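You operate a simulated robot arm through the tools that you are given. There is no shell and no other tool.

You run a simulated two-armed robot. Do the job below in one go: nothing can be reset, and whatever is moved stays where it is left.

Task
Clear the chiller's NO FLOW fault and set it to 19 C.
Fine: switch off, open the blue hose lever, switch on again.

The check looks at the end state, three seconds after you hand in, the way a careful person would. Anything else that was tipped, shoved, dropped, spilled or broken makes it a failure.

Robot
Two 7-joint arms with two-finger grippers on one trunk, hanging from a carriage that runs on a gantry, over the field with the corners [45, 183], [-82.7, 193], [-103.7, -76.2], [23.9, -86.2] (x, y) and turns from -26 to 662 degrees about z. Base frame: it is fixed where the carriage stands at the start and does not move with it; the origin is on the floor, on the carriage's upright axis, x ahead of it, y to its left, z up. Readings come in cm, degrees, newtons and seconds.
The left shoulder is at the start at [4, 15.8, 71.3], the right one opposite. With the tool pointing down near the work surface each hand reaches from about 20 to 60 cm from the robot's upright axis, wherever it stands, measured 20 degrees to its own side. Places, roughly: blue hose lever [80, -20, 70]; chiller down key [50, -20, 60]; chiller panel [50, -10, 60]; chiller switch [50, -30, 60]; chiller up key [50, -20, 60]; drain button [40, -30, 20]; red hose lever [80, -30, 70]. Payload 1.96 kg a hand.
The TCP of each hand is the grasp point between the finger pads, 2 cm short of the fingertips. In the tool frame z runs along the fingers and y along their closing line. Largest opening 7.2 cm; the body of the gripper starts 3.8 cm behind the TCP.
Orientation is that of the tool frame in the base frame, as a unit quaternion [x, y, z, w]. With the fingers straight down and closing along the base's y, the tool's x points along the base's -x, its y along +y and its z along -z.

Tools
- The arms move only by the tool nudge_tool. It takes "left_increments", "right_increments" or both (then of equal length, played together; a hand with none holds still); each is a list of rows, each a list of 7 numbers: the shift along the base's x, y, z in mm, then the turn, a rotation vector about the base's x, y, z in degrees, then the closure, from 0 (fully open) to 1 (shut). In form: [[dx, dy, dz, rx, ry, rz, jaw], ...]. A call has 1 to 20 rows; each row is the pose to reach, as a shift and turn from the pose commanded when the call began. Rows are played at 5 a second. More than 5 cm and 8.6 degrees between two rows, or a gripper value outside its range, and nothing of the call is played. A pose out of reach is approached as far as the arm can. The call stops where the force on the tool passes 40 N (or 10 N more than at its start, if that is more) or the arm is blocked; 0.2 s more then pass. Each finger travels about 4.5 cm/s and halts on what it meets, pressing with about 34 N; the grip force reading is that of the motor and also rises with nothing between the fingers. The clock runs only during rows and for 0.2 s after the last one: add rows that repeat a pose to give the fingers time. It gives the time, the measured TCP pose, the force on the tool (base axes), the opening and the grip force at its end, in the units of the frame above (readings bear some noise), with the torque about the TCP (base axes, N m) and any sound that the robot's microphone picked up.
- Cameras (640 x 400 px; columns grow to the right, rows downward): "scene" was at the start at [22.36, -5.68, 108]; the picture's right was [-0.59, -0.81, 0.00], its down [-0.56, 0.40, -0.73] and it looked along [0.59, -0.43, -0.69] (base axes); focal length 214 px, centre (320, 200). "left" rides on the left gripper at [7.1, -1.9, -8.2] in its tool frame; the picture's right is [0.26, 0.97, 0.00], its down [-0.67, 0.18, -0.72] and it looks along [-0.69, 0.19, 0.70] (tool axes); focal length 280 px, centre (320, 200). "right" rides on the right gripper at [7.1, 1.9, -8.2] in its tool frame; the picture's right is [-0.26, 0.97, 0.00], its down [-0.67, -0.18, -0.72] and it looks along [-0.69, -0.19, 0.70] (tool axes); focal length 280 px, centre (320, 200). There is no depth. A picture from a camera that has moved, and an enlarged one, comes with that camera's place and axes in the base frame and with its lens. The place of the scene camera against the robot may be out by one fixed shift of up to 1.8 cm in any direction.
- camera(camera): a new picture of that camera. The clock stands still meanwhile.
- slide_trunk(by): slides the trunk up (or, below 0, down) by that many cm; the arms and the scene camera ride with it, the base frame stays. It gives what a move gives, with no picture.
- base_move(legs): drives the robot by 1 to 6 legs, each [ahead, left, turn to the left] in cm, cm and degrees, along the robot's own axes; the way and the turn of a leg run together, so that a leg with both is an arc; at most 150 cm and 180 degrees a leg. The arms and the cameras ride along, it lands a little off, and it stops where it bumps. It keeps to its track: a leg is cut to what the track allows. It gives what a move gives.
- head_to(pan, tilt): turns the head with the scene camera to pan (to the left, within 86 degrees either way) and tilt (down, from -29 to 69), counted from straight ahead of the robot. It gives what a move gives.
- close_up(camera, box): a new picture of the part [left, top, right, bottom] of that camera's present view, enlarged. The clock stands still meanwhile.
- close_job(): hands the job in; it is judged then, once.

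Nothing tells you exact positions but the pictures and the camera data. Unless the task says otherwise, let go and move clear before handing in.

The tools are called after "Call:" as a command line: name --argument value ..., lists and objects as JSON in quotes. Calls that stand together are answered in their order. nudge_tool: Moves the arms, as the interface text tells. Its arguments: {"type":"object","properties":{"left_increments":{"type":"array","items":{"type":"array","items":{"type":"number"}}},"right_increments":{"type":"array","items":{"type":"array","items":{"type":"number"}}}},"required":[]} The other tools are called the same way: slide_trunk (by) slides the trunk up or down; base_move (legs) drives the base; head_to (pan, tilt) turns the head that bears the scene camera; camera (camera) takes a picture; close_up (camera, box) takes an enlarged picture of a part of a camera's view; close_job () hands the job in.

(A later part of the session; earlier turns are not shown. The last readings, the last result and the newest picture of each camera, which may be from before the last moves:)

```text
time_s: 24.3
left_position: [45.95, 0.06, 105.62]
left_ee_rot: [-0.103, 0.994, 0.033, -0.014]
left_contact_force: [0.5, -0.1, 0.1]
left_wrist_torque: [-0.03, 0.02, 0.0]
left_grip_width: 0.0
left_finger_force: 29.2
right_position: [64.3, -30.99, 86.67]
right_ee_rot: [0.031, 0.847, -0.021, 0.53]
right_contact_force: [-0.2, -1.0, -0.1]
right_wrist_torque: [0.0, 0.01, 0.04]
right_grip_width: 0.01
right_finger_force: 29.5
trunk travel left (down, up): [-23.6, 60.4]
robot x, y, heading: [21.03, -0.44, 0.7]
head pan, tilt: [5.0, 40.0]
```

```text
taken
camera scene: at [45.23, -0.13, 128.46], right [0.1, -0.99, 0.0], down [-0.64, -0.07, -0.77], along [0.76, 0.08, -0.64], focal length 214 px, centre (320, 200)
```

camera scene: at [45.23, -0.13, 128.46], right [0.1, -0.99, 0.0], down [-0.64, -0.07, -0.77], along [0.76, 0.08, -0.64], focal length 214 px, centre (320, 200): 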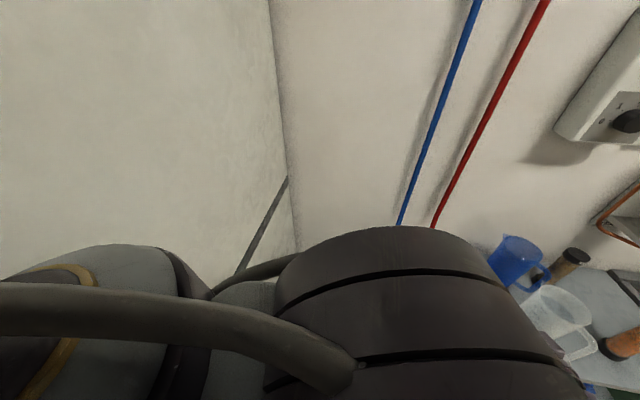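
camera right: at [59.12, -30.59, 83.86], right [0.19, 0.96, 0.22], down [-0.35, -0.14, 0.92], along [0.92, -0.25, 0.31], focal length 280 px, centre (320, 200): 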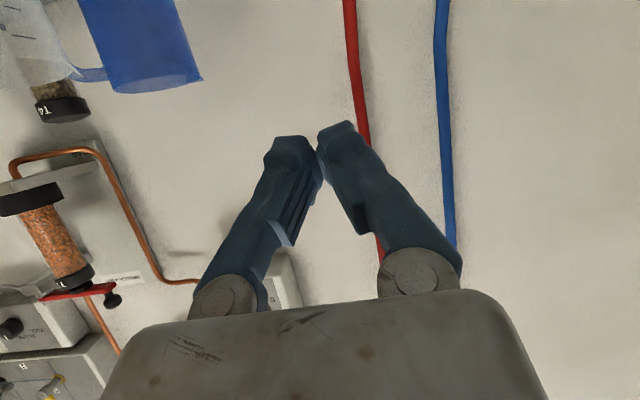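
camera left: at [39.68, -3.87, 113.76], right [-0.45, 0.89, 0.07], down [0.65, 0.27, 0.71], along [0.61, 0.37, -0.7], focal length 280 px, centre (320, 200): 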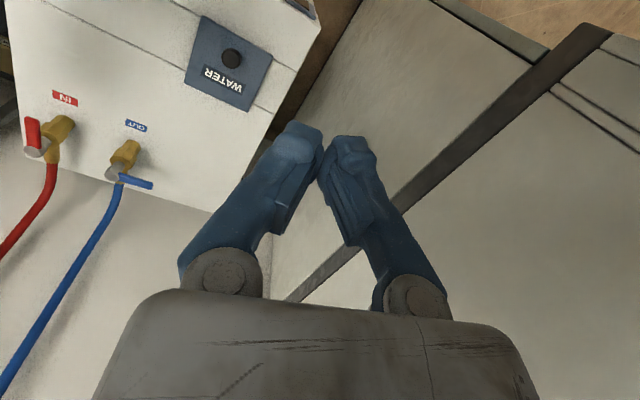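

The left forearm had met the tall cabinet's front corner at roughly [42, 25]. I will stand further right with the robot turned a little to the left, which swings the left elbow away from the cabinet and brings the right shoulder forward.

Call:
base_move --legs '[[0, 0, 14]]'

Call:
base_move --legs '[[0, -10, 0]]'

Call:
head_to --pan -40 --tilt 45

Call:
camera --camera "scene"

Call:
camera --camera "right"

Call:
camera --camera "left"

```text
time_s: 25.6
left_position: [45.16, 6.18, 105.59]
left_ee_rot: [-0.222, 0.974, 0.031, -0.017]
left_contact_force: [0.0, -0.2, 1.0]
left_wrist_torque: [0.01, 0.0, -0.02]
left_grip_width: 0.0
left_finger_force: 29.0
right_position: [70.54, -19.33, 86.72]
right_ee_rot: [-0.073, 0.844, 0.045, 0.529]
right_contact_force: [-0.2, -0.1, 0.0]
right_wrist_torque: [0.0, 0.0, 0.02]
right_grip_width: 0.01
right_finger_force: 29.8
trunk travel left (down, up): [-23.6, 60.4]
robot x, y, heading: [20.92, -0.8, 14.4]
head pan, tilt: [5.0, 40.0]
```

```text
time_s: 26.7
left_position: [47.75, -3.65, 105.68]
left_ee_rot: [-0.221, 0.975, 0.03, -0.017]
left_contact_force: [-0.1, -0.6, 0.1]
left_wrist_torque: [0.03, 0.02, 0.02]
left_grip_width: 0.01
left_finger_force: 29.7
right_position: [73.05, -29.22, 86.63]
right_ee_rot: [-0.072, 0.844, 0.043, 0.53]
right_contact_force: [0.0, -0.8, -0.2]
right_wrist_torque: [0.02, 0.01, 0.0]
right_grip_width: 0.02
right_finger_force: 29.5
trunk travel left (down, up): [-23.6, 60.4]
robot x, y, heading: [23.78, -10.25, 14.8]
head pan, tilt: [5.0, 40.0]
```

```text
time_s: 27.8
left_position: [47.84, -3.7, 105.59]
left_ee_rot: [-0.222, 0.975, 0.031, -0.017]
left_contact_force: [-0.6, 0.9, -0.7]
left_wrist_torque: [-0.01, 0.01, 0.02]
left_grip_width: 0.0
left_finger_force: 29.4
right_position: [73.09, -29.24, 86.62]
right_ee_rot: [-0.071, 0.844, 0.044, 0.53]
right_contact_force: [1.3, 0.2, -0.5]
right_wrist_torque: [0.02, 0.01, 0.02]
right_grip_width: 0.0
right_finger_force: 29.7
trunk travel left (down, up): [-23.6, 60.4]
robot x, y, heading: [23.82, -10.06, 14.6]
head pan, tilt: [-40.0, 45.0]
```

```text
taken
camera scene: at [46.24, -10.23, 127.77], right [-0.43, -0.9, 0.0], down [-0.64, 0.3, -0.71], along [0.64, -0.3, -0.71], focal length 214 px, centre (320, 200)
```

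scene: 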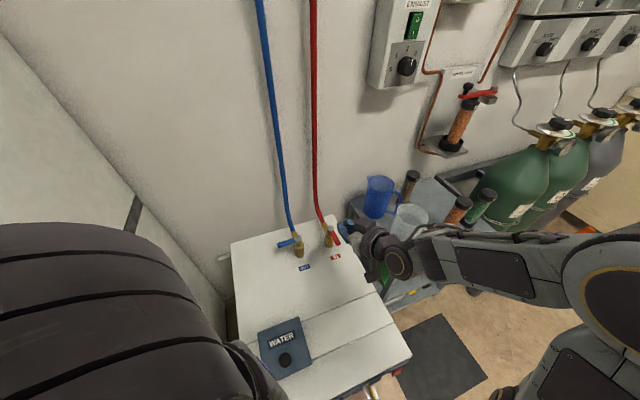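

```text
taken
camera right: at [62.59, -29.12, 83.66], right [-0.05, 0.97, 0.23], down [-0.31, -0.24, 0.92], along [0.95, -0.03, 0.32], focal length 280 px, centre (320, 200)
```

right: 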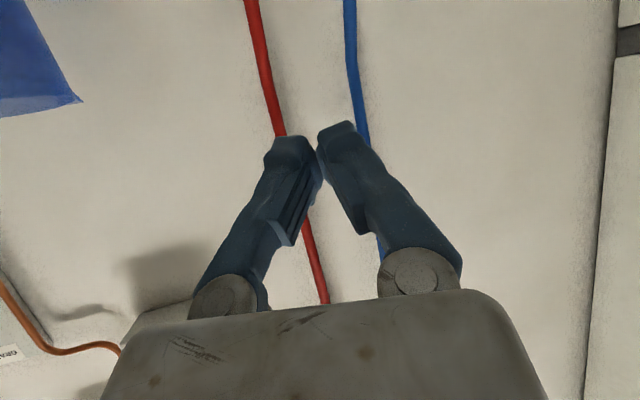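

```text
taken
camera left: at [42.57, -8.86, 113.76], right [-0.65, 0.76, 0.07], down [0.56, 0.42, 0.71], along [0.51, 0.5, -0.7], focal length 280 px, centre (320, 200)
```

left: 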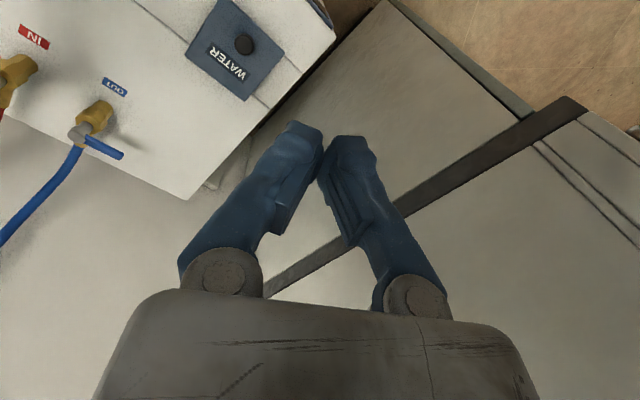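

Now the head sees the lever, the left hand sees it too, and all is clear. I go ahead another 4 cm and take close views of the blue lever from both cameras.

Call:
base_move --legs '[[4, 0, 0]]'

Call:
close_up --camera "scene" --box '[240, 190, 400, 290]'

Call:
close_up --camera "left" --box '[0, 60, 160, 220]'

Call:
camera --camera "left"

```text
time_s: 28.7
left_position: [51.76, -2.53, 105.65]
left_ee_rot: [-0.221, 0.975, 0.03, -0.016]
left_contact_force: [0.1, 0.1, 0.8]
left_wrist_torque: [0.02, 0.01, -0.01]
left_grip_width: 0.0
left_finger_force: 29.5
right_position: [77.02, -28.12, 86.65]
right_ee_rot: [-0.072, 0.844, 0.044, 0.53]
right_contact_force: [1.1, -1.0, 0.0]
right_wrist_torque: [0.01, 0.03, 0.01]
right_grip_width: 0.0
right_finger_force: 29.1
trunk travel left (down, up): [-23.6, 60.4]
robot x, y, heading: [27.29, -9.14, 14.7]
head pan, tilt: [-40.0, 45.0]
```

```text
4.00 times, centred on (320, 240) of scene
camera zoom: at [50.15, -9.23, 127.79], right [-0.43, -0.9, 0.0], down [-0.64, 0.3, -0.71], along [0.64, -0.3, -0.71], focal length 858 px, centre (320, 40)
```

zoom: 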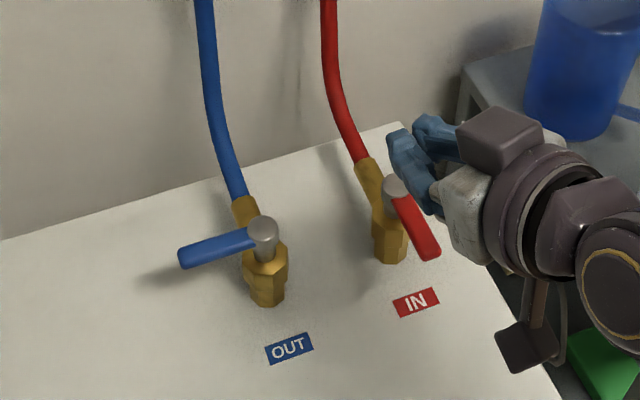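

```text
2.50 times, centred on (80, 140) of left
camera zoom: at [46.5, -7.85, 113.78], right [-0.65, 0.76, 0.07], down [0.56, 0.42, 0.71], along [0.51, 0.5, -0.7], focal length 701 px, centre (920, 350)
```

zoom: 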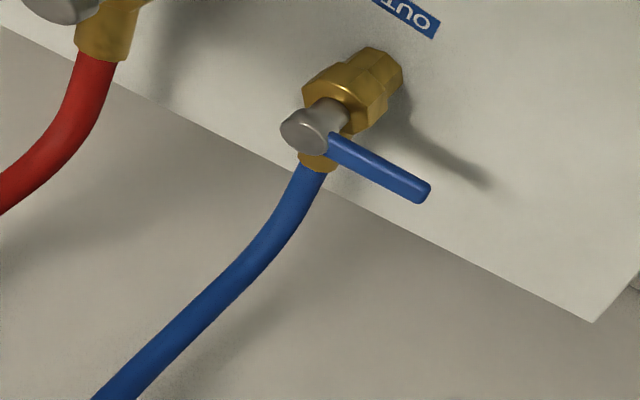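

```text
taken
camera left: at [46.5, -7.85, 113.78], right [-0.65, 0.76, 0.07], down [0.56, 0.42, 0.71], along [0.51, 0.5, -0.7], focal length 280 px, centre (320, 200)
```

left: 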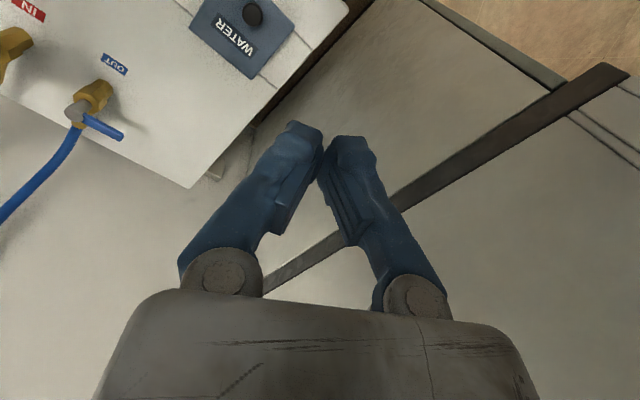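

From several rays I place the blue knob at about [84.5, -20.4, 72.5] (top) with the lever reaching 6.5 cm left to about [85.2, -14, 71.7]. I bring the closed right fingers over and behind the lever tip, still above it, pitched about 40 degrees forward, and check there first.

Call:
nudge_tool --right_increments '[[0, 30, -10, -1.33, 7.9, 0, 1], [0, 65, -20, -2.67, 15.8, 0, 1], [10, 100, -35, -4, 23.7, 0, 1], [30, 125, -45, -4, 23.7, 0, 1], [70, 128, -55, -4, 23.7, 0, 1], [105, 128, -65, -4, 23.7, 0, 1], [105, 128, -65, -4, 23.7, 0, 1]]'

Call:
close_up --camera "scene" --box '[240, 190, 400, 290]'

Call:
close_up --camera "left" --box '[0, 60, 160, 220]'

Call:
camera --camera "right"

```text
time_s: 30.3
left_position: [51.67, -2.63, 105.7]
left_ee_rot: [-0.221, 0.975, 0.03, -0.016]
left_contact_force: [0.0, 0.4, -0.1]
left_wrist_torque: [-0.01, -0.01, -0.01]
left_grip_width: 0.01
left_finger_force: 30.3
right_position: [87.16, -15.48, 80.05]
right_ee_rot: [-0.079, 0.936, 0.029, 0.342]
right_contact_force: [0.2, 0.1, -0.2]
right_wrist_torque: [0.0, -0.02, 0.0]
right_grip_width: 0.0
right_finger_force: 29.4
trunk travel left (down, up): [-23.6, 60.4]
robot x, y, heading: [27.07, -8.91, 14.6]
head pan, tilt: [-40.0, 45.0]
```

```text
4.00 times, centred on (320, 240) of scene
camera zoom: at [50.02, -9.26, 127.76], right [-0.43, -0.9, 0.0], down [-0.64, 0.3, -0.71], along [0.64, -0.3, -0.71], focal length 858 px, centre (320, 40)
```

zoom: 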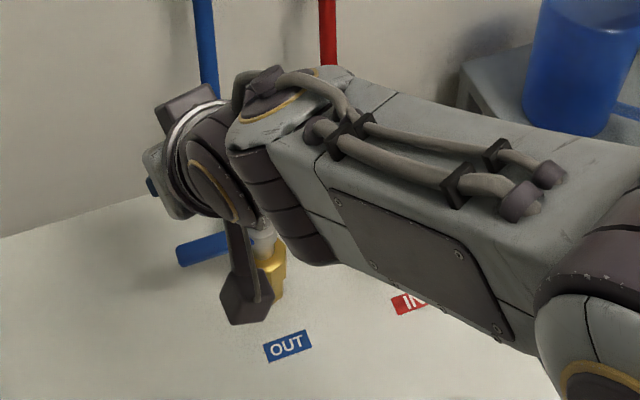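

```text
2.50 times, centred on (80, 140) of left
camera zoom: at [46.35, -7.89, 113.76], right [-0.65, 0.76, 0.07], down [0.56, 0.42, 0.71], along [0.51, 0.5, -0.7], focal length 701 px, centre (920, 350)
```

zoom: 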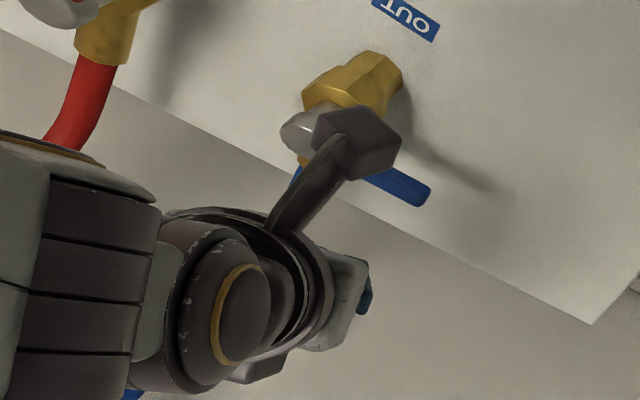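

```text
taken
camera right: at [76.47, -15.42, 81.6], right [0.03, 0.99, 0.17], down [0.08, -0.17, 0.98], along [1.0, -0.02, -0.09], focal length 280 px, centre (320, 200)
```

right: 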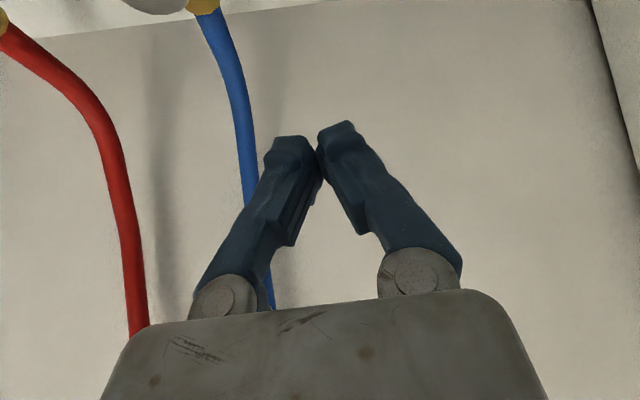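

The hand is above and behind the lever, but the lever's exact height matters and it lies out of the right camera's view here. I back the hand off 12 cm and lower it a little so its camera looks at the lever almost level.

Call:
nudge_tool --right_increments '[[-40, 0, 0, 0, 0, 0, 1], [-80, 0, -10, 0, 0, 0, 1], [-120, 10, -30, 0, 0, 0, 1], [-130, 10, -40, 0, 0, 0, 1], [-130, 10, -40, 0, 0, 0, 1]]'

Call:
camera --camera "right"

Call:
close_up --camera "right" --box '[150, 0, 390, 150]'

Call:
close_up --camera "left" --box '[0, 60, 160, 220]'

Call:
close_up --camera "scene" --box '[240, 190, 400, 290]'

```text
time_s: 31.5
left_position: [51.5, -2.5, 105.57]
left_ee_rot: [-0.22, 0.975, 0.03, -0.017]
left_contact_force: [-0.4, -0.4, 0.7]
left_wrist_torque: [-0.02, -0.02, -0.07]
left_grip_width: 0.0
left_finger_force: 29.8
right_position: [74.41, -14.4, 76.03]
right_ee_rot: [-0.079, 0.936, 0.029, 0.342]
right_contact_force: [-0.3, -0.2, 0.3]
right_wrist_torque: [-0.03, -0.03, 0.01]
right_grip_width: 0.0
right_finger_force: 29.4
trunk travel left (down, up): [-23.6, 60.4]
robot x, y, heading: [27.38, -9.04, 14.8]
head pan, tilt: [-40.0, 45.0]
```

```text
taken
camera right: at [63.69, -14.26, 77.59], right [0.03, 0.99, 0.17], down [0.08, -0.17, 0.98], along [1.0, -0.02, -0.09], focal length 280 px, centre (320, 200)
```

right: 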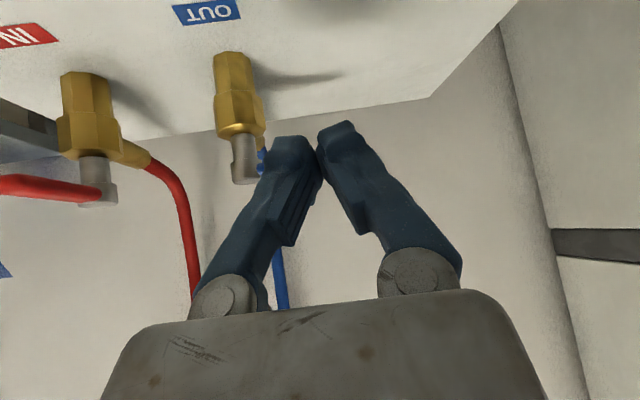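

```text
2.67 times, centred on (270, 75) of right
camera zoom: at [63.69, -14.26, 77.59], right [0.03, 0.99, 0.17], down [0.08, -0.17, 0.98], along [1.0, -0.02, -0.09], focal length 748 px, centre (453, 533)
```

zoom: 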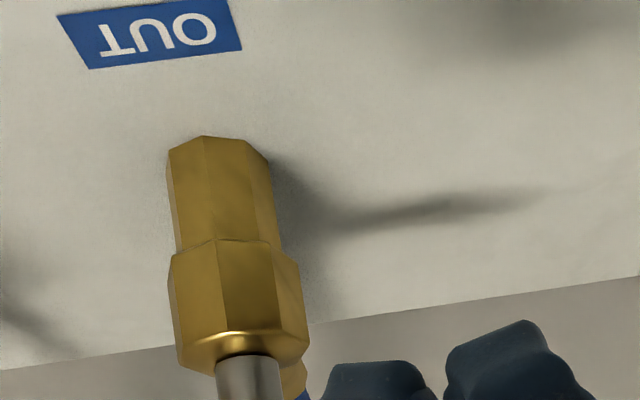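

```text
2.50 times, centred on (80, 140) of left
camera zoom: at [46.37, -7.87, 113.76], right [-0.65, 0.76, 0.07], down [0.56, 0.42, 0.71], along [0.51, 0.5, -0.7], focal length 701 px, centre (920, 350)
```

zoom: 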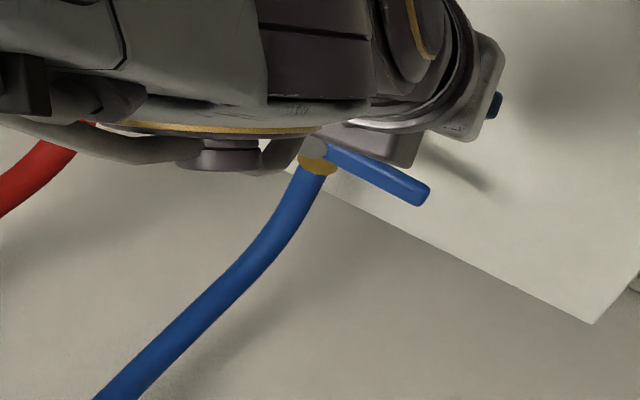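

```text
4.00 times, centred on (320, 240) of scene
camera zoom: at [50.04, -9.24, 127.76], right [-0.43, -0.9, 0.0], down [-0.64, 0.3, -0.71], along [0.64, -0.3, -0.71], focal length 858 px, centre (320, 40)
```

zoom: 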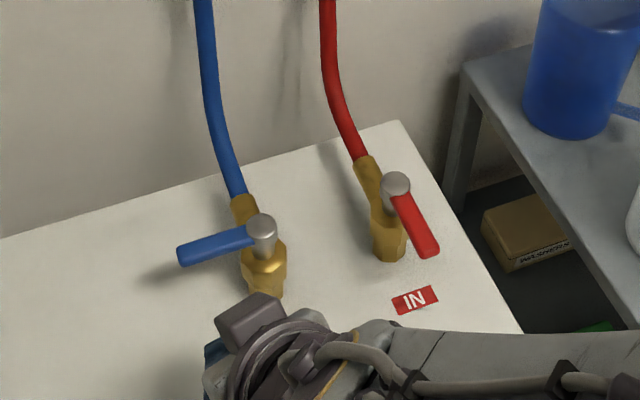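

The level view puts the knob top nearer z≈73.5 and x≈83.7. The fingers hide the lever itself, so I shift the hand 5 cm left for a clean side view of it.

Call:
nudge_tool --right_increments '[[0, 30, 0, 0, 0, 0, 1], [0, 55, 0, 0, 0, 0, 1], [0, 55, 0, 0, 0, 0, 1]]'

Call:
close_up --camera "right" --box '[120, 80, 300, 200]'

Call:
close_up --camera "left" --box '[40, 80, 160, 160]'

```text
time_s: 32.3
left_position: [51.58, -2.63, 105.67]
left_ee_rot: [-0.222, 0.975, 0.029, -0.016]
left_contact_force: [-0.1, 0.0, -0.2]
left_wrist_torque: [0.03, -0.02, -0.01]
left_grip_width: 0.02
left_finger_force: 29.6
right_position: [74.48, -8.97, 76.13]
right_ee_rot: [-0.079, 0.936, 0.028, 0.343]
right_contact_force: [0.4, 0.4, 0.0]
right_wrist_torque: [-0.01, 0.04, 0.02]
right_grip_width: 0.04
right_finger_force: 29.8
trunk travel left (down, up): [-23.6, 60.4]
robot x, y, heading: [27.77, -8.83, 14.8]
head pan, tilt: [-40.0, 45.0]
```

```text
3.33 times, centred on (210, 140) of right
camera zoom: at [63.67, -8.79, 77.63], right [0.03, 0.99, 0.17], down [0.08, -0.17, 0.98], along [1.0, -0.02, -0.09], focal length 935 px, centre (687, 400)
```

zoom: 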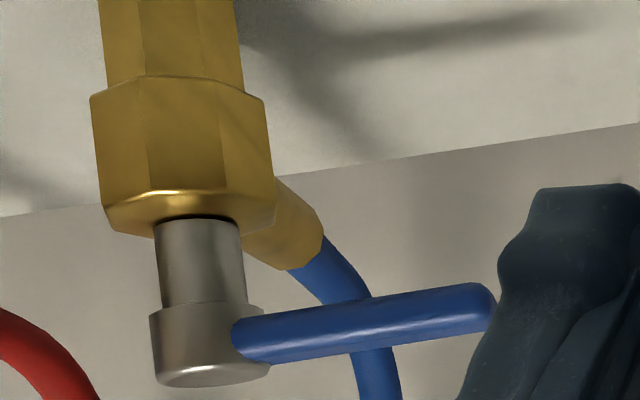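

```text
5.00 times, centred on (100, 120) of left
camera zoom: at [46.38, -7.9, 113.76], right [-0.65, 0.76, 0.07], down [0.56, 0.42, 0.71], along [0.51, 0.5, -0.7], focal length 1402 px, centre (1420, 600)
```

zoom: 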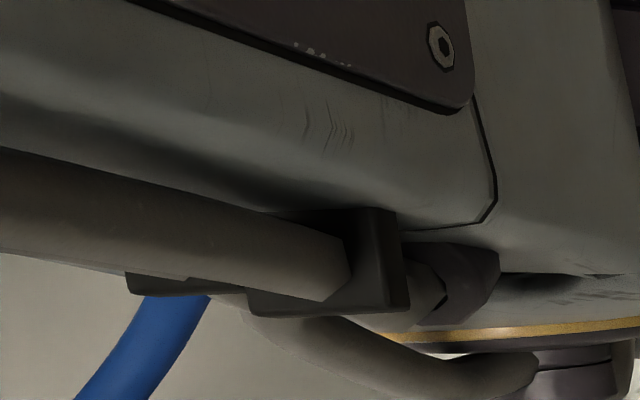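

Now the geometry is clear: pivot about [84.1, -19.9], lever axis at z≈72.9 (about 1.1 cm thick), tip near [84.5, -13.4]. I go over the lever and lower the closed fingers behind its outer part, with about 1 cm gap.

Call:
nudge_tool --right_increments '[[20, -10, 40, 0, 0, 0, 1], [60, -30, 45, 0, 0, 0, 1], [100, -50, 45, 0, 0, 0, 1], [128, -59, 40, 0, 0, 0, 1], [128, -59, 10, 0, 0, 0, 1], [128, -59, -12, 0, 0, 0, 1], [128, -59, -24, 0, 0, 0, 1], [128, -59, -24, 0, 0, 0, 1]]'

Call:
close_up --camera "scene" --box '[240, 190, 400, 290]'

Call:
close_up --camera "left" --box '[0, 60, 160, 220]'

Call:
camera --camera "right"

```text
time_s: 34.1
left_position: [51.53, -2.54, 105.67]
left_ee_rot: [-0.222, 0.974, 0.03, -0.016]
left_contact_force: [0.5, -0.3, -0.3]
left_wrist_torque: [-0.03, 0.03, 0.01]
left_grip_width: 0.0
left_finger_force: 29.7
right_position: [87.3, -14.88, 73.75]
right_ee_rot: [-0.08, 0.936, 0.029, 0.342]
right_contact_force: [0.1, -0.8, -0.1]
right_wrist_torque: [0.0, 0.03, 0.03]
right_grip_width: 0.0
right_finger_force: 29.5
trunk travel left (down, up): [-23.6, 60.4]
robot x, y, heading: [27.49, -8.86, 14.6]
head pan, tilt: [-40.0, 45.0]
```

```text
4.00 times, centred on (320, 240) of scene
camera zoom: at [50.05, -9.26, 127.77], right [-0.43, -0.9, 0.0], down [-0.64, 0.3, -0.71], along [0.64, -0.3, -0.71], focal length 858 px, centre (320, 40)
```

zoom: 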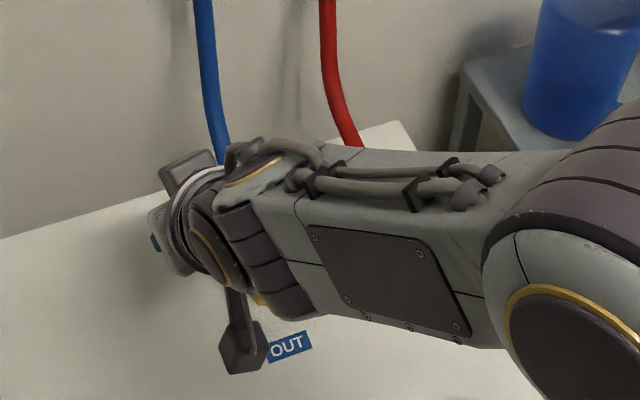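

```text
2.50 times, centred on (80, 140) of left
camera zoom: at [46.39, -7.88, 113.76], right [-0.65, 0.76, 0.07], down [0.56, 0.42, 0.71], along [0.51, 0.5, -0.7], focal length 701 px, centre (920, 350)
```

zoom: 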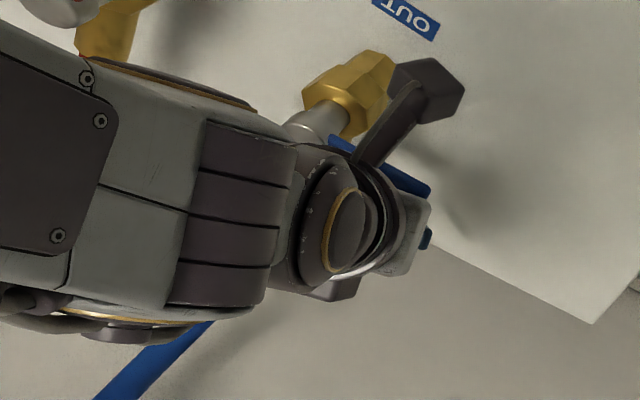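

```text
taken
camera right: at [76.59, -14.82, 75.36], right [0.03, 0.99, 0.17], down [0.08, -0.17, 0.98], along [1.0, -0.02, -0.09], focal length 280 px, centre (320, 200)
```

right: 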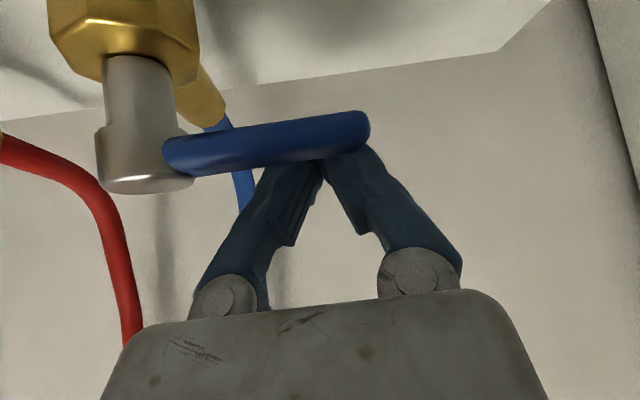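

The fingertips sit just behind the lever with it in front of them, as planned. I lower another 6 mm for a better hold and pull towards the front along the arc, first about a third of the way.

Call:
nudge_tool --right_increments '[[0, 0, -6, 0, 0, 0, 1], [-7, -1, -6, 0, 0, 0, 1], [-12.5, -2, -6, 0, 0, 0, 1], [-18, 0, -6, 0, 0, 0, 1], [-25, 2, -6, 0, 0, 0, 1], [-34, 3, -6, 0, 0, 0, 1], [-43.5, 2, -6, 0, 0, 0, 1]]'

Call:
camera --camera "right"

Call:
close_up --camera "left" --box '[0, 60, 160, 220]'

```text
time_s: 35.7
left_position: [51.58, -2.58, 105.46]
left_ee_rot: [-0.221, 0.975, 0.03, -0.016]
left_contact_force: [0.2, -0.8, 0.3]
left_wrist_torque: [0.0, -0.02, 0.01]
left_grip_width: 0.0
left_finger_force: 29.3
right_position: [82.93, -14.47, 73.22]
right_ee_rot: [-0.08, 0.936, 0.029, 0.343]
right_contact_force: [0.7, -0.8, 1.5]
right_wrist_torque: [-0.04, 0.0, 0.02]
right_grip_width: 0.01
right_finger_force: 30.0
trunk travel left (down, up): [-23.6, 60.4]
robot x, y, heading: [27.79, -9.19, 14.5]
head pan, tilt: [-40.0, 45.0]
```

```text
taken
camera right: at [72.15, -14.49, 74.72], right [0.03, 0.98, 0.17], down [0.08, -0.17, 0.98], along [1.0, -0.02, -0.09], focal length 280 px, centre (320, 200)
```

right: 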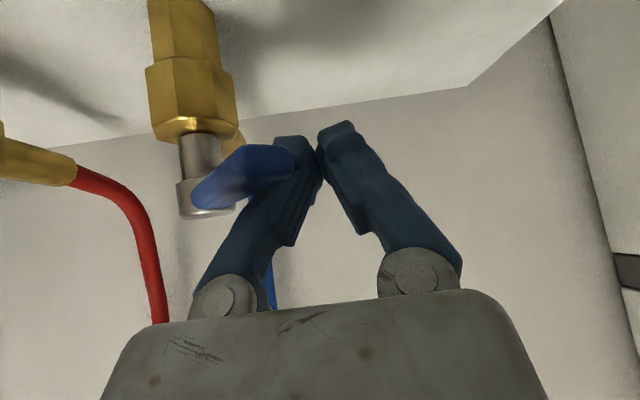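

```text
2.50 times, centred on (80, 140) of left
camera zoom: at [46.4, -7.88, 113.76], right [-0.65, 0.76, 0.07], down [0.56, 0.42, 0.71], along [0.51, 0.5, -0.7], focal length 701 px, centre (920, 350)
```

zoom: 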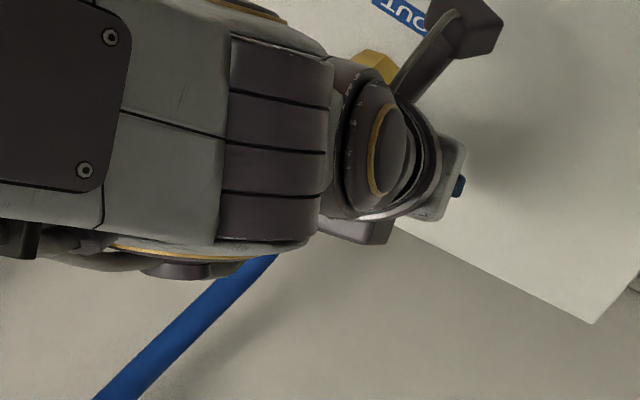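

The lever is turning with the fingers and the forces are tiny. I carry on along the arc towards pointing straight to the front.

Call:
nudge_tool --right_increments '[[-9, -3, 0, 0, 0, 0, 1], [-18, -7, 0, 0, 0, 0, 1], [-25.5, -13, 0, 0, 0, 0, 1], [-32, -20, 0, 0, 0, 0, 1], [-36.5, -26, 0, 0, 0, 0, 1]]'

Call:
camera --camera "right"

Call:
close_up --camera "left" --box '[0, 60, 160, 220]'

Call:
close_up --camera "scene" --box '[240, 190, 400, 290]'

```text
time_s: 36.9
left_position: [51.94, -2.12, 105.7]
left_ee_rot: [-0.222, 0.974, 0.032, -0.016]
left_contact_force: [-0.5, 0.5, 0.1]
left_wrist_torque: [0.02, 0.01, 0.0]
left_grip_width: 0.0
left_finger_force: 29.9
right_position: [79.56, -16.18, 73.36]
right_ee_rot: [-0.08, 0.934, 0.033, 0.346]
right_contact_force: [13.1, 23.2, 9.7]
right_wrist_torque: [-0.22, 0.07, 0.16]
right_grip_width: 0.03
right_finger_force: 29.9
trunk travel left (down, up): [-23.6, 60.4]
robot x, y, heading: [27.55, -9.01, 14.8]
head pan, tilt: [-40.0, 45.0]
```

```text
taken
camera right: at [68.88, -16.34, 74.87], right [0.03, 0.98, 0.18], down [0.08, -0.18, 0.98], along [1.0, -0.01, -0.08], focal length 280 px, centre (320, 200)
```

right: 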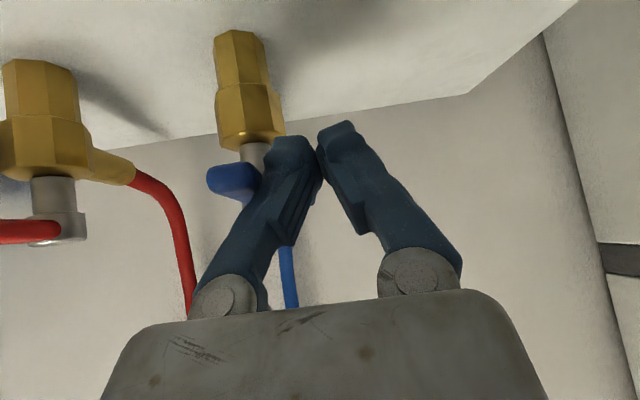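

```text
2.50 times, centred on (80, 140) of left
camera zoom: at [46.7, -7.4, 113.84], right [-0.65, 0.75, 0.07], down [0.56, 0.42, 0.72], along [0.51, 0.51, -0.69], focal length 701 px, centre (920, 350)
```

zoom: 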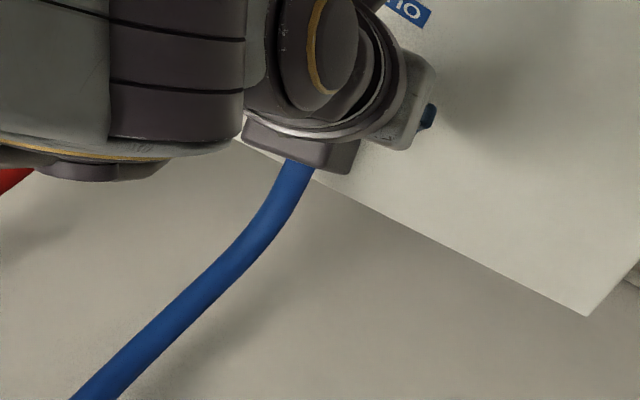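

```text
4.00 times, centred on (320, 240) of scene
camera zoom: at [50.32, -8.82, 127.85], right [-0.43, -0.9, 0.0], down [-0.64, 0.3, -0.71], along [0.64, -0.3, -0.71], focal length 858 px, centre (320, 40)
```

zoom: 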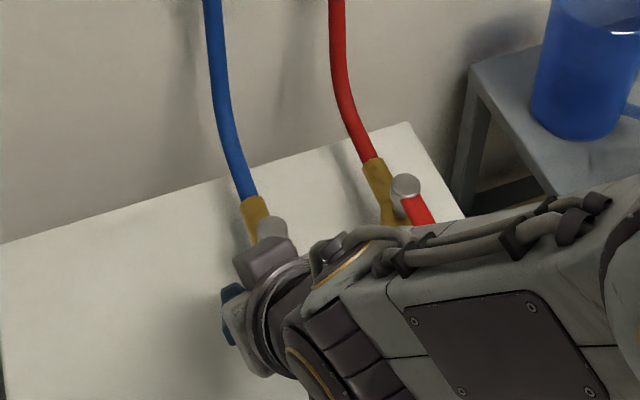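

Resistance has come up to about 28 N sideways and the lever now points to the front like the red one, so it seems to be at its stop. I release it by moving left, then up and back, to inspect.

Call:
nudge_tool --right_increments '[[-36.5, -10, 0, 0, 0, 0, 1], [-36.5, 15, 0, 0, 0, 0, 1], [-40, 30, 30, 0, 0, 0, 1], [-60, 40, 65, 0, 0, 0, 1], [-100, 40, 75, 0, 0, 0, 1], [-100, 40, 75, 0, 0, 0, 1]]'

Call:
close_up --camera "scene" --box '[240, 190, 400, 290]'

Call:
camera --camera "right"

Call:
camera --camera "left"

```text
time_s: 37.2
left_position: [51.73, -2.24, 105.74]
left_ee_rot: [-0.223, 0.974, 0.031, -0.017]
left_contact_force: [0.2, 0.5, 0.1]
left_wrist_torque: [-0.02, 0.0, 0.0]
left_grip_width: 0.02
left_finger_force: 29.5
right_position: [78.22, -16.38, 73.7]
right_ee_rot: [-0.083, 0.931, 0.038, 0.352]
right_contact_force: [1.5, 19.6, 22.0]
right_wrist_torque: [-0.39, -0.05, -0.05]
right_grip_width: 0.0
right_finger_force: 29.7
trunk travel left (down, up): [-23.6, 60.4]
robot x, y, heading: [27.42, -9.31, 14.8]
head pan, tilt: [-40.0, 45.0]
stopped in row 1 (right hand): the force on the tool passed its limit at 54 N (the readings are from after the stop); the commanded pose is now the measured one
```

```text
4.00 times, centred on (320, 240) of scene
camera zoom: at [50.19, -8.95, 127.81], right [-0.43, -0.9, 0.0], down [-0.64, 0.3, -0.71], along [0.64, -0.3, -0.71], focal length 858 px, centre (320, 40)
```

zoom: 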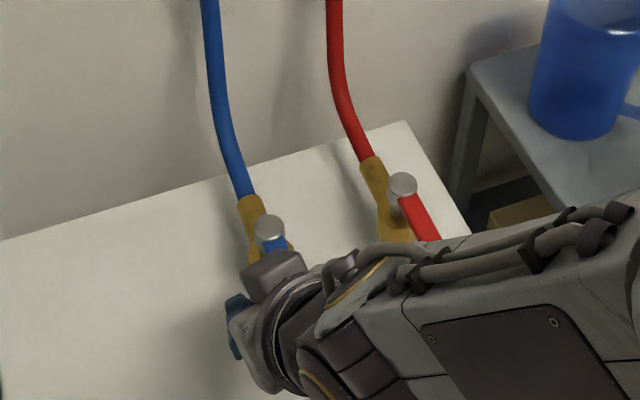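

```text
taken
camera right: at [67.49, -16.57, 75.05], right [0.02, 0.98, 0.19], down [0.07, -0.19, 0.98], along [1.0, -0.01, -0.07], focal length 280 px, centre (320, 200)
```

right: 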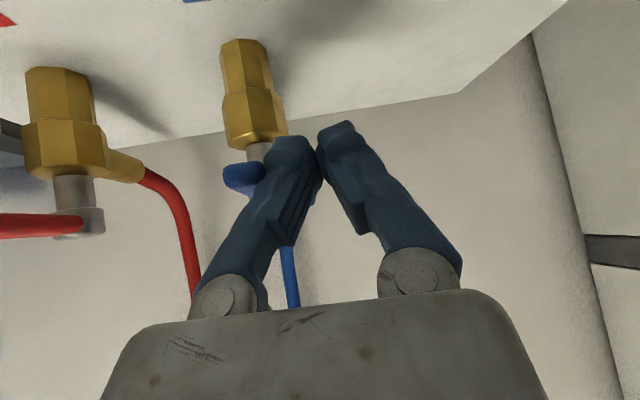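

```text
taken
camera left: at [46.53, -7.59, 113.8], right [-0.65, 0.75, 0.07], down [0.56, 0.42, 0.71], along [0.51, 0.51, -0.7], focal length 280 px, centre (320, 200)
```

left: 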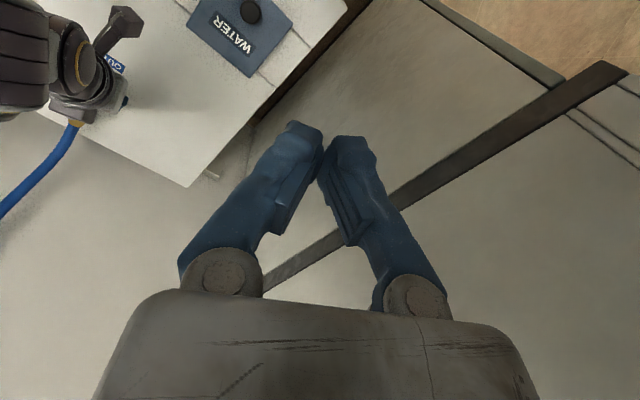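

My last rows were counted from the wrong pose, so the hand slid forward along the lever until the force guard stopped it; the lever itself looks fine, pointing to the front. I now free the hand: first left, then up.

Call:
nudge_tool --right_increments '[[0, 6, 2, 0, 0, 0, 1], [0, 15, 5, 0, 0, 0, 1], [0, 25, 15, 0, 0, 0, 1], [0, 30, 45, 0, 0, 0, 1], [0, 30, 75, 0, 0, 0, 1], [-30, 30, 90, 0, 0, 0, 1], [-30, 30, 90, 0, 0, 0, 1]]'

Call:
close_up --camera "scene" --box '[240, 190, 400, 290]'

Call:
camera --camera "right"

Call:
close_up --camera "left" --box '[0, 60, 160, 220]'

```text
time_s: 38.8
left_position: [51.64, -2.6, 105.6]
left_ee_rot: [-0.222, 0.974, 0.03, -0.016]
left_contact_force: [0.4, -0.4, 0.7]
left_wrist_torque: [0.01, -0.01, -0.01]
left_grip_width: 0.0
left_finger_force: 30.1
right_position: [74.93, -14.26, 82.36]
right_ee_rot: [-0.082, 0.934, 0.033, 0.347]
right_contact_force: [0.6, -0.3, 0.9]
right_wrist_torque: [-0.02, 0.02, 0.02]
right_grip_width: 0.0
right_finger_force: 29.9
trunk travel left (down, up): [-23.6, 60.4]
robot x, y, heading: [27.9, -9.15, 14.7]
head pan, tilt: [-40.0, 45.0]
```

```text
4.00 times, centred on (320, 240) of scene
camera zoom: at [50.13, -9.19, 127.78], right [-0.43, -0.9, 0.0], down [-0.64, 0.3, -0.71], along [0.64, -0.3, -0.71], focal length 858 px, centre (320, 40)
```

zoom: 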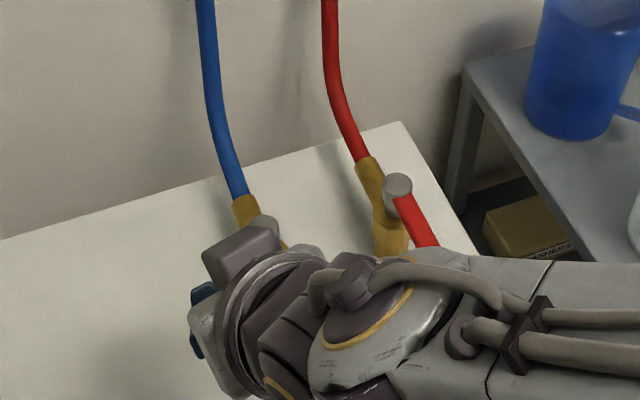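

```text
taken
camera right: at [64.29, -14.23, 83.8], right [0.03, 0.98, 0.18], down [0.07, -0.18, 0.98], along [1.0, -0.01, -0.08], focal length 280 px, centre (320, 200)
```

right: 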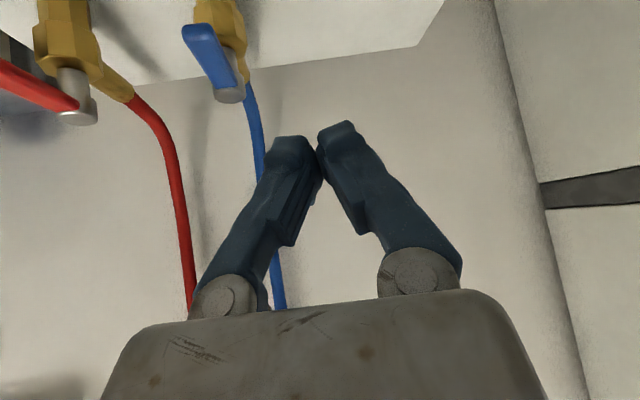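

```text
2.50 times, centred on (80, 140) of left
camera zoom: at [46.47, -7.82, 113.77], right [-0.65, 0.75, 0.07], down [0.56, 0.42, 0.71], along [0.51, 0.5, -0.7], focal length 701 px, centre (920, 350)
```

zoom: 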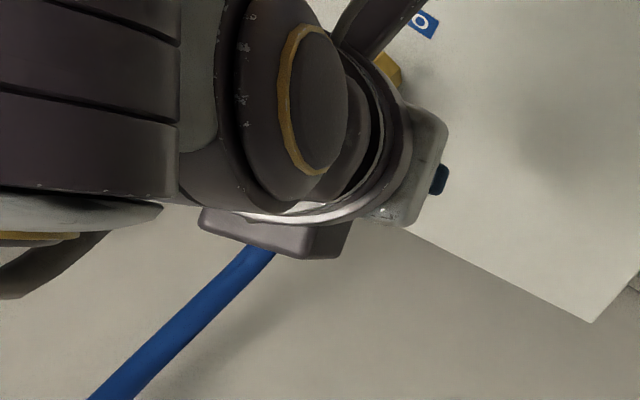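

The hand is free and unloaded. I draw it back further so both lever positions can be compared from above.

Call:
nudge_tool --right_increments '[[-40, 0, 10, 0, 0, 0, 1], [-80, -10, 20, 0, 0, 0, 1], [-120, -30, 20, 0, 0, 0, 1], [-150, -60, 20, 0, 0, 0, 1], [-160, -80, 20, 0, 0, 0, 1], [-160, -80, 20, 0, 0, 0, 1]]'

Call:
close_up --camera "scene" --box '[260, 200, 370, 270]'

Call:
close_up --camera "left" --box '[0, 60, 160, 220]'

Call:
camera --camera "scene"

```text
time_s: 40.2
left_position: [51.6, -2.44, 105.45]
left_ee_rot: [-0.222, 0.974, 0.03, -0.016]
left_contact_force: [-0.1, -0.2, 1.0]
left_wrist_torque: [0.04, 0.01, -0.02]
left_grip_width: 0.0
left_finger_force: 29.5
right_position: [65.32, -18.36, 88.08]
right_ee_rot: [-0.081, 0.934, 0.033, 0.347]
right_contact_force: [-1.1, 0.1, -0.4]
right_wrist_torque: [0.03, 0.0, 0.0]
right_grip_width: 0.02
right_finger_force: 30.3
right hand out of reach, approached as far as the arm can: row 3, 4, 5, 6
trunk travel left (down, up): [-23.6, 60.4]
robot x, y, heading: [27.62, -8.74, 14.6]
head pan, tilt: [-40.0, 45.0]
```

```text
5.71 times, centred on (315, 235) of scene
camera zoom: at [50.06, -9.18, 127.76], right [-0.43, -0.9, 0.0], down [-0.64, 0.3, -0.71], along [0.64, -0.3, -0.71], focal length 1226 px, centre (349, 0)
```

zoom: 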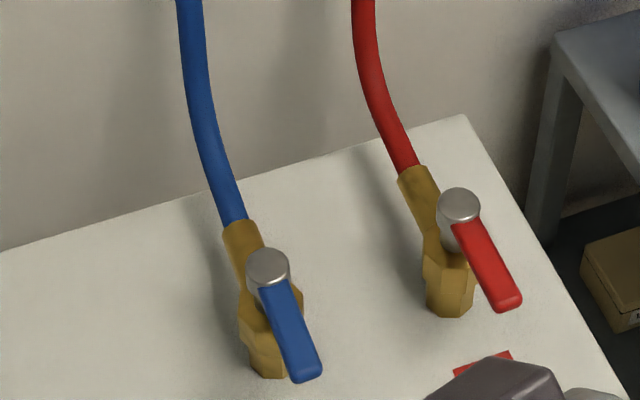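

```text
2.50 times, centred on (80, 140) of left
camera zoom: at [46.39, -7.81, 113.76], right [-0.65, 0.75, 0.07], down [0.56, 0.42, 0.71], along [0.51, 0.5, -0.7], focal length 701 px, centre (920, 350)
```

zoom: 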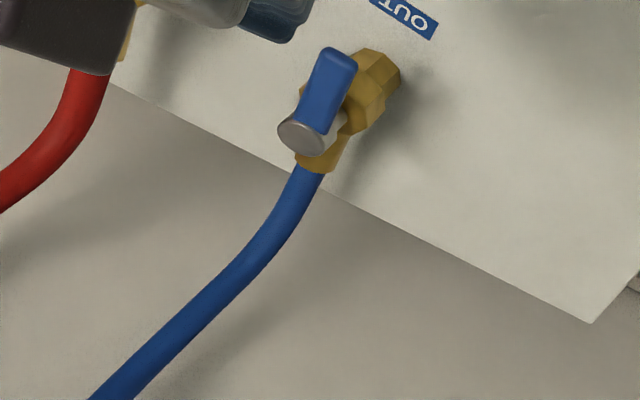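

```text
taken
camera scene: at [50.06, -9.18, 127.76], right [-0.43, -0.9, 0.0], down [-0.64, 0.3, -0.71], along [0.64, -0.3, -0.71], focal length 214 px, centre (320, 200)
```

scene: 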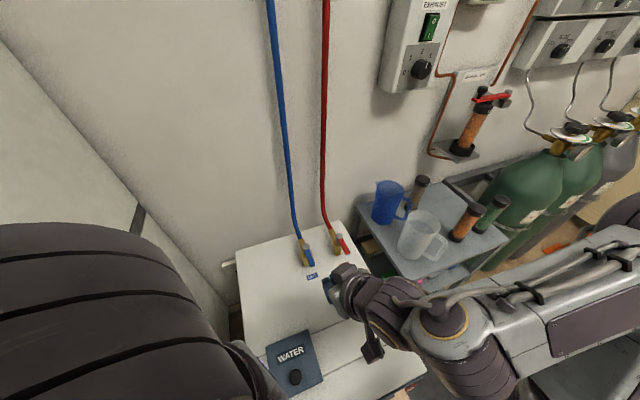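

The blue lever now lies exactly parallel to the open red one (both at about 175 degrees, pointing to the front), so it is fully open. I now drive back, straighten up and lower the trunk for the panel again.

Call:
base_move --legs '[[-40, 0, 0], [0, 0, -14.7], [0, 12, 0]]'

Call:
head_to --pan -30 --tilt 45

Call:
camera --camera "scene"

Call:
camera --camera "right"

Call:
camera --camera "left"

```text
time_s: 44.4
left_position: [14.0, -6.82, 105.55]
left_ee_rot: [-0.092, 0.995, 0.033, -0.013]
left_contact_force: [-0.7, 0.2, 0.2]
left_wrist_torque: [-0.03, 0.01, 0.0]
left_grip_width: 0.0
left_finger_force: 29.3
right_position: [23.21, -25.84, 87.97]
right_ee_rot: [0.043, 0.936, -0.012, 0.349]
right_contact_force: [0.6, -0.4, -0.3]
right_wrist_torque: [-0.04, 0.01, -0.03]
right_grip_width: 0.0
right_finger_force: 29.7
trunk travel left (down, up): [-23.6, 60.4]
robot x, y, heading: [-11.19, -6.97, -0.3]
head pan, tilt: [-40.0, 45.0]
```

```text
time_s: 45.2
left_position: [14.02, -6.95, 105.62]
left_ee_rot: [-0.091, 0.995, 0.033, -0.013]
left_contact_force: [-0.2, -0.3, -0.7]
left_wrist_torque: [0.03, 0.0, -0.01]
left_grip_width: 0.0
left_finger_force: 30.3
right_position: [23.04, -25.86, 88.01]
right_ee_rot: [0.042, 0.937, -0.013, 0.348]
right_contact_force: [-0.5, 0.6, 0.6]
right_wrist_torque: [0.0, -0.02, 0.0]
right_grip_width: 0.0
right_finger_force: 29.7
trunk travel left (down, up): [-23.6, 60.4]
robot x, y, heading: [-11.04, -7.15, -0.6]
head pan, tilt: [-30.0, 45.0]
```

```text
taken
camera scene: at [11.83, -12.0, 127.77], right [-0.51, -0.86, 0.0], down [-0.61, 0.36, -0.71], along [0.61, -0.36, -0.71], focal length 214 px, centre (320, 200)
```

scene: 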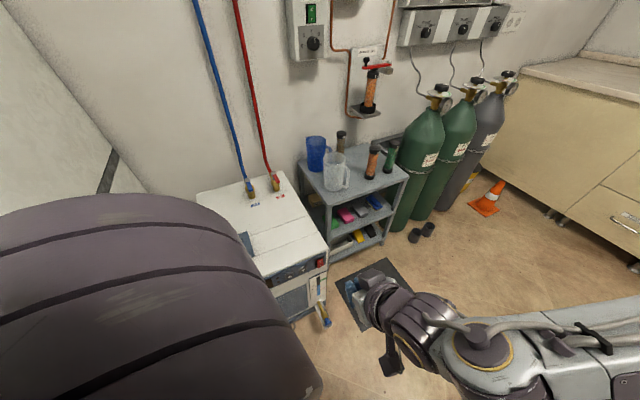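

```text
taken
camera right: at [12.79, -23.14, 89.52], right [0.28, 0.94, 0.18], down [0.03, -0.19, 0.98], along [0.96, -0.27, -0.08], focal length 280 px, centre (320, 200)
```

right: 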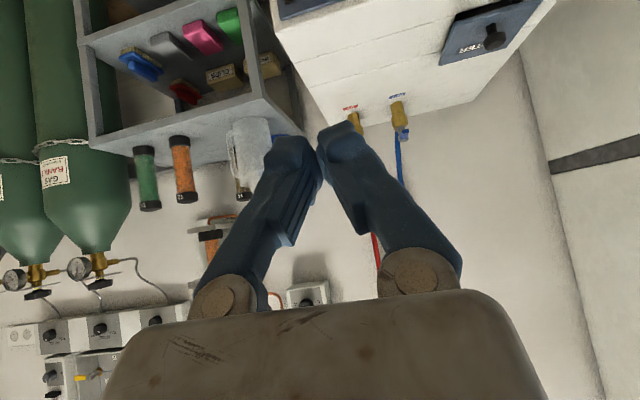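

```text
taken
camera left: at [7.64, -10.78, 113.76], right [-0.43, 0.9, 0.07], down [0.65, 0.26, 0.71], along [0.62, 0.35, -0.7], focal length 280 px, centre (320, 200)
```

left: 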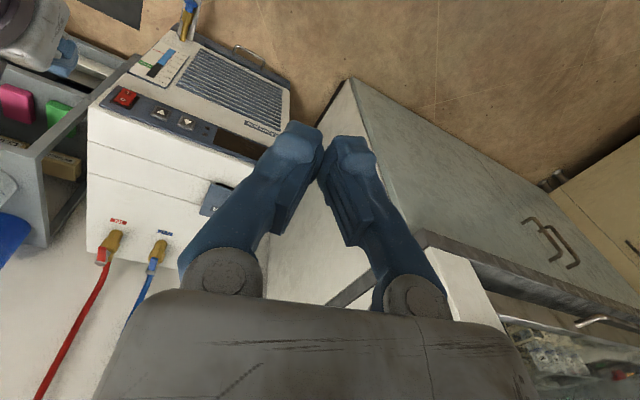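

The robot stands as planned. I lower the trunk by 20 cm and bring the right hand, pitched forward again, to about 3 cm in front of the rocker's lower half (I, about [44.8, -30.8, 57.4]).

Call:
slide_trunk --by -20

Call:
nudge_tool --right_increments '[[20, -10, -10, -0.7, -8, 0, 1], [40, -20, -25, -1.4, -16, 0, 1], [70, -35, -50, -2.1, -23.9, 0, 1], [105, -45, -75, -2.1, -23.9, 0, 1], [140, -46, -95, -2.1, -23.9, 0, 1], [160, -46, -106, -2.1, -23.9, 0, 1], [160, -46, -106, -2.1, -23.9, 0, 1]]'

Call:
camera --camera "right"

Call:
camera --camera "left"

```text
time_s: 47.3
left_position: [13.93, -7.08, 85.58]
left_ee_rot: [-0.091, 0.995, 0.032, -0.013]
left_contact_force: [0.3, -0.4, -0.4]
left_wrist_torque: [0.0, -0.04, 0.01]
left_grip_width: 0.0
left_finger_force: 29.2
right_position: [23.16, -25.97, 68.06]
right_ee_rot: [0.042, 0.936, -0.013, 0.349]
right_contact_force: [-0.3, 0.3, 0.4]
right_wrist_torque: [-0.01, 0.0, 0.03]
right_grip_width: 0.0
right_finger_force: 29.6
trunk travel left (down, up): [-3.6, 80.4]
robot x, y, heading: [-11.01, -6.62, -0.2]
head pan, tilt: [-30.0, 45.0]
```

```text
time_s: 48.9
left_position: [13.87, -7.03, 85.5]
left_ee_rot: [-0.092, 0.995, 0.032, -0.013]
left_contact_force: [-0.5, 0.9, -0.1]
left_wrist_torque: [-0.02, 0.0, -0.03]
left_grip_width: 0.0
left_finger_force: 29.1
right_position: [38.93, -30.45, 57.4]
right_ee_rot: [0.038, 0.843, -0.021, 0.536]
right_contact_force: [0.7, 0.9, 0.4]
right_wrist_torque: [-0.01, -0.04, -0.01]
right_grip_width: 0.0
right_finger_force: 29.3
right hand out of reach, approached as far as the arm can: row 1, 2
trunk travel left (down, up): [-3.6, 80.4]
robot x, y, heading: [-10.64, -6.68, -0.3]
head pan, tilt: [-30.0, 45.0]
```

```text
taken
camera right: at [28.88, -27.76, 54.37], right [0.19, 0.95, 0.24], down [-0.37, -0.16, 0.91], along [0.91, -0.27, 0.33], focal length 280 px, centre (320, 200)
```

right: 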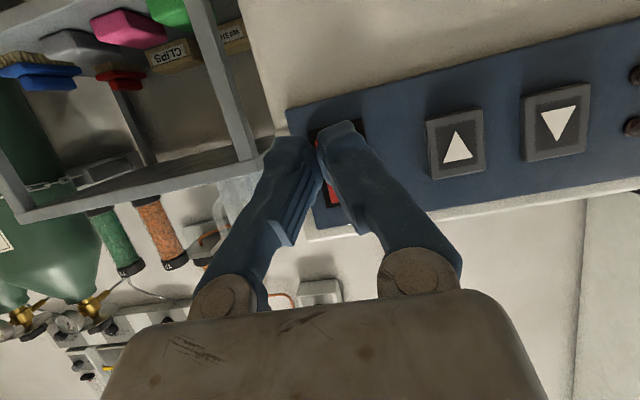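

```text
taken
camera left: at [7.6, -10.8, 93.76], right [-0.43, 0.9, 0.07], down [0.65, 0.26, 0.71], along [0.62, 0.35, -0.7], focal length 280 px, centre (320, 200)
```

left: 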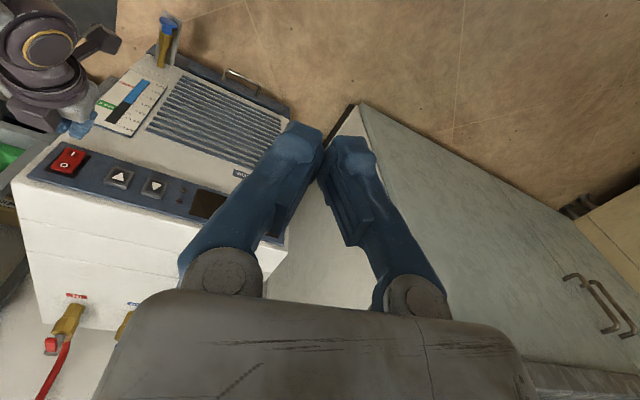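

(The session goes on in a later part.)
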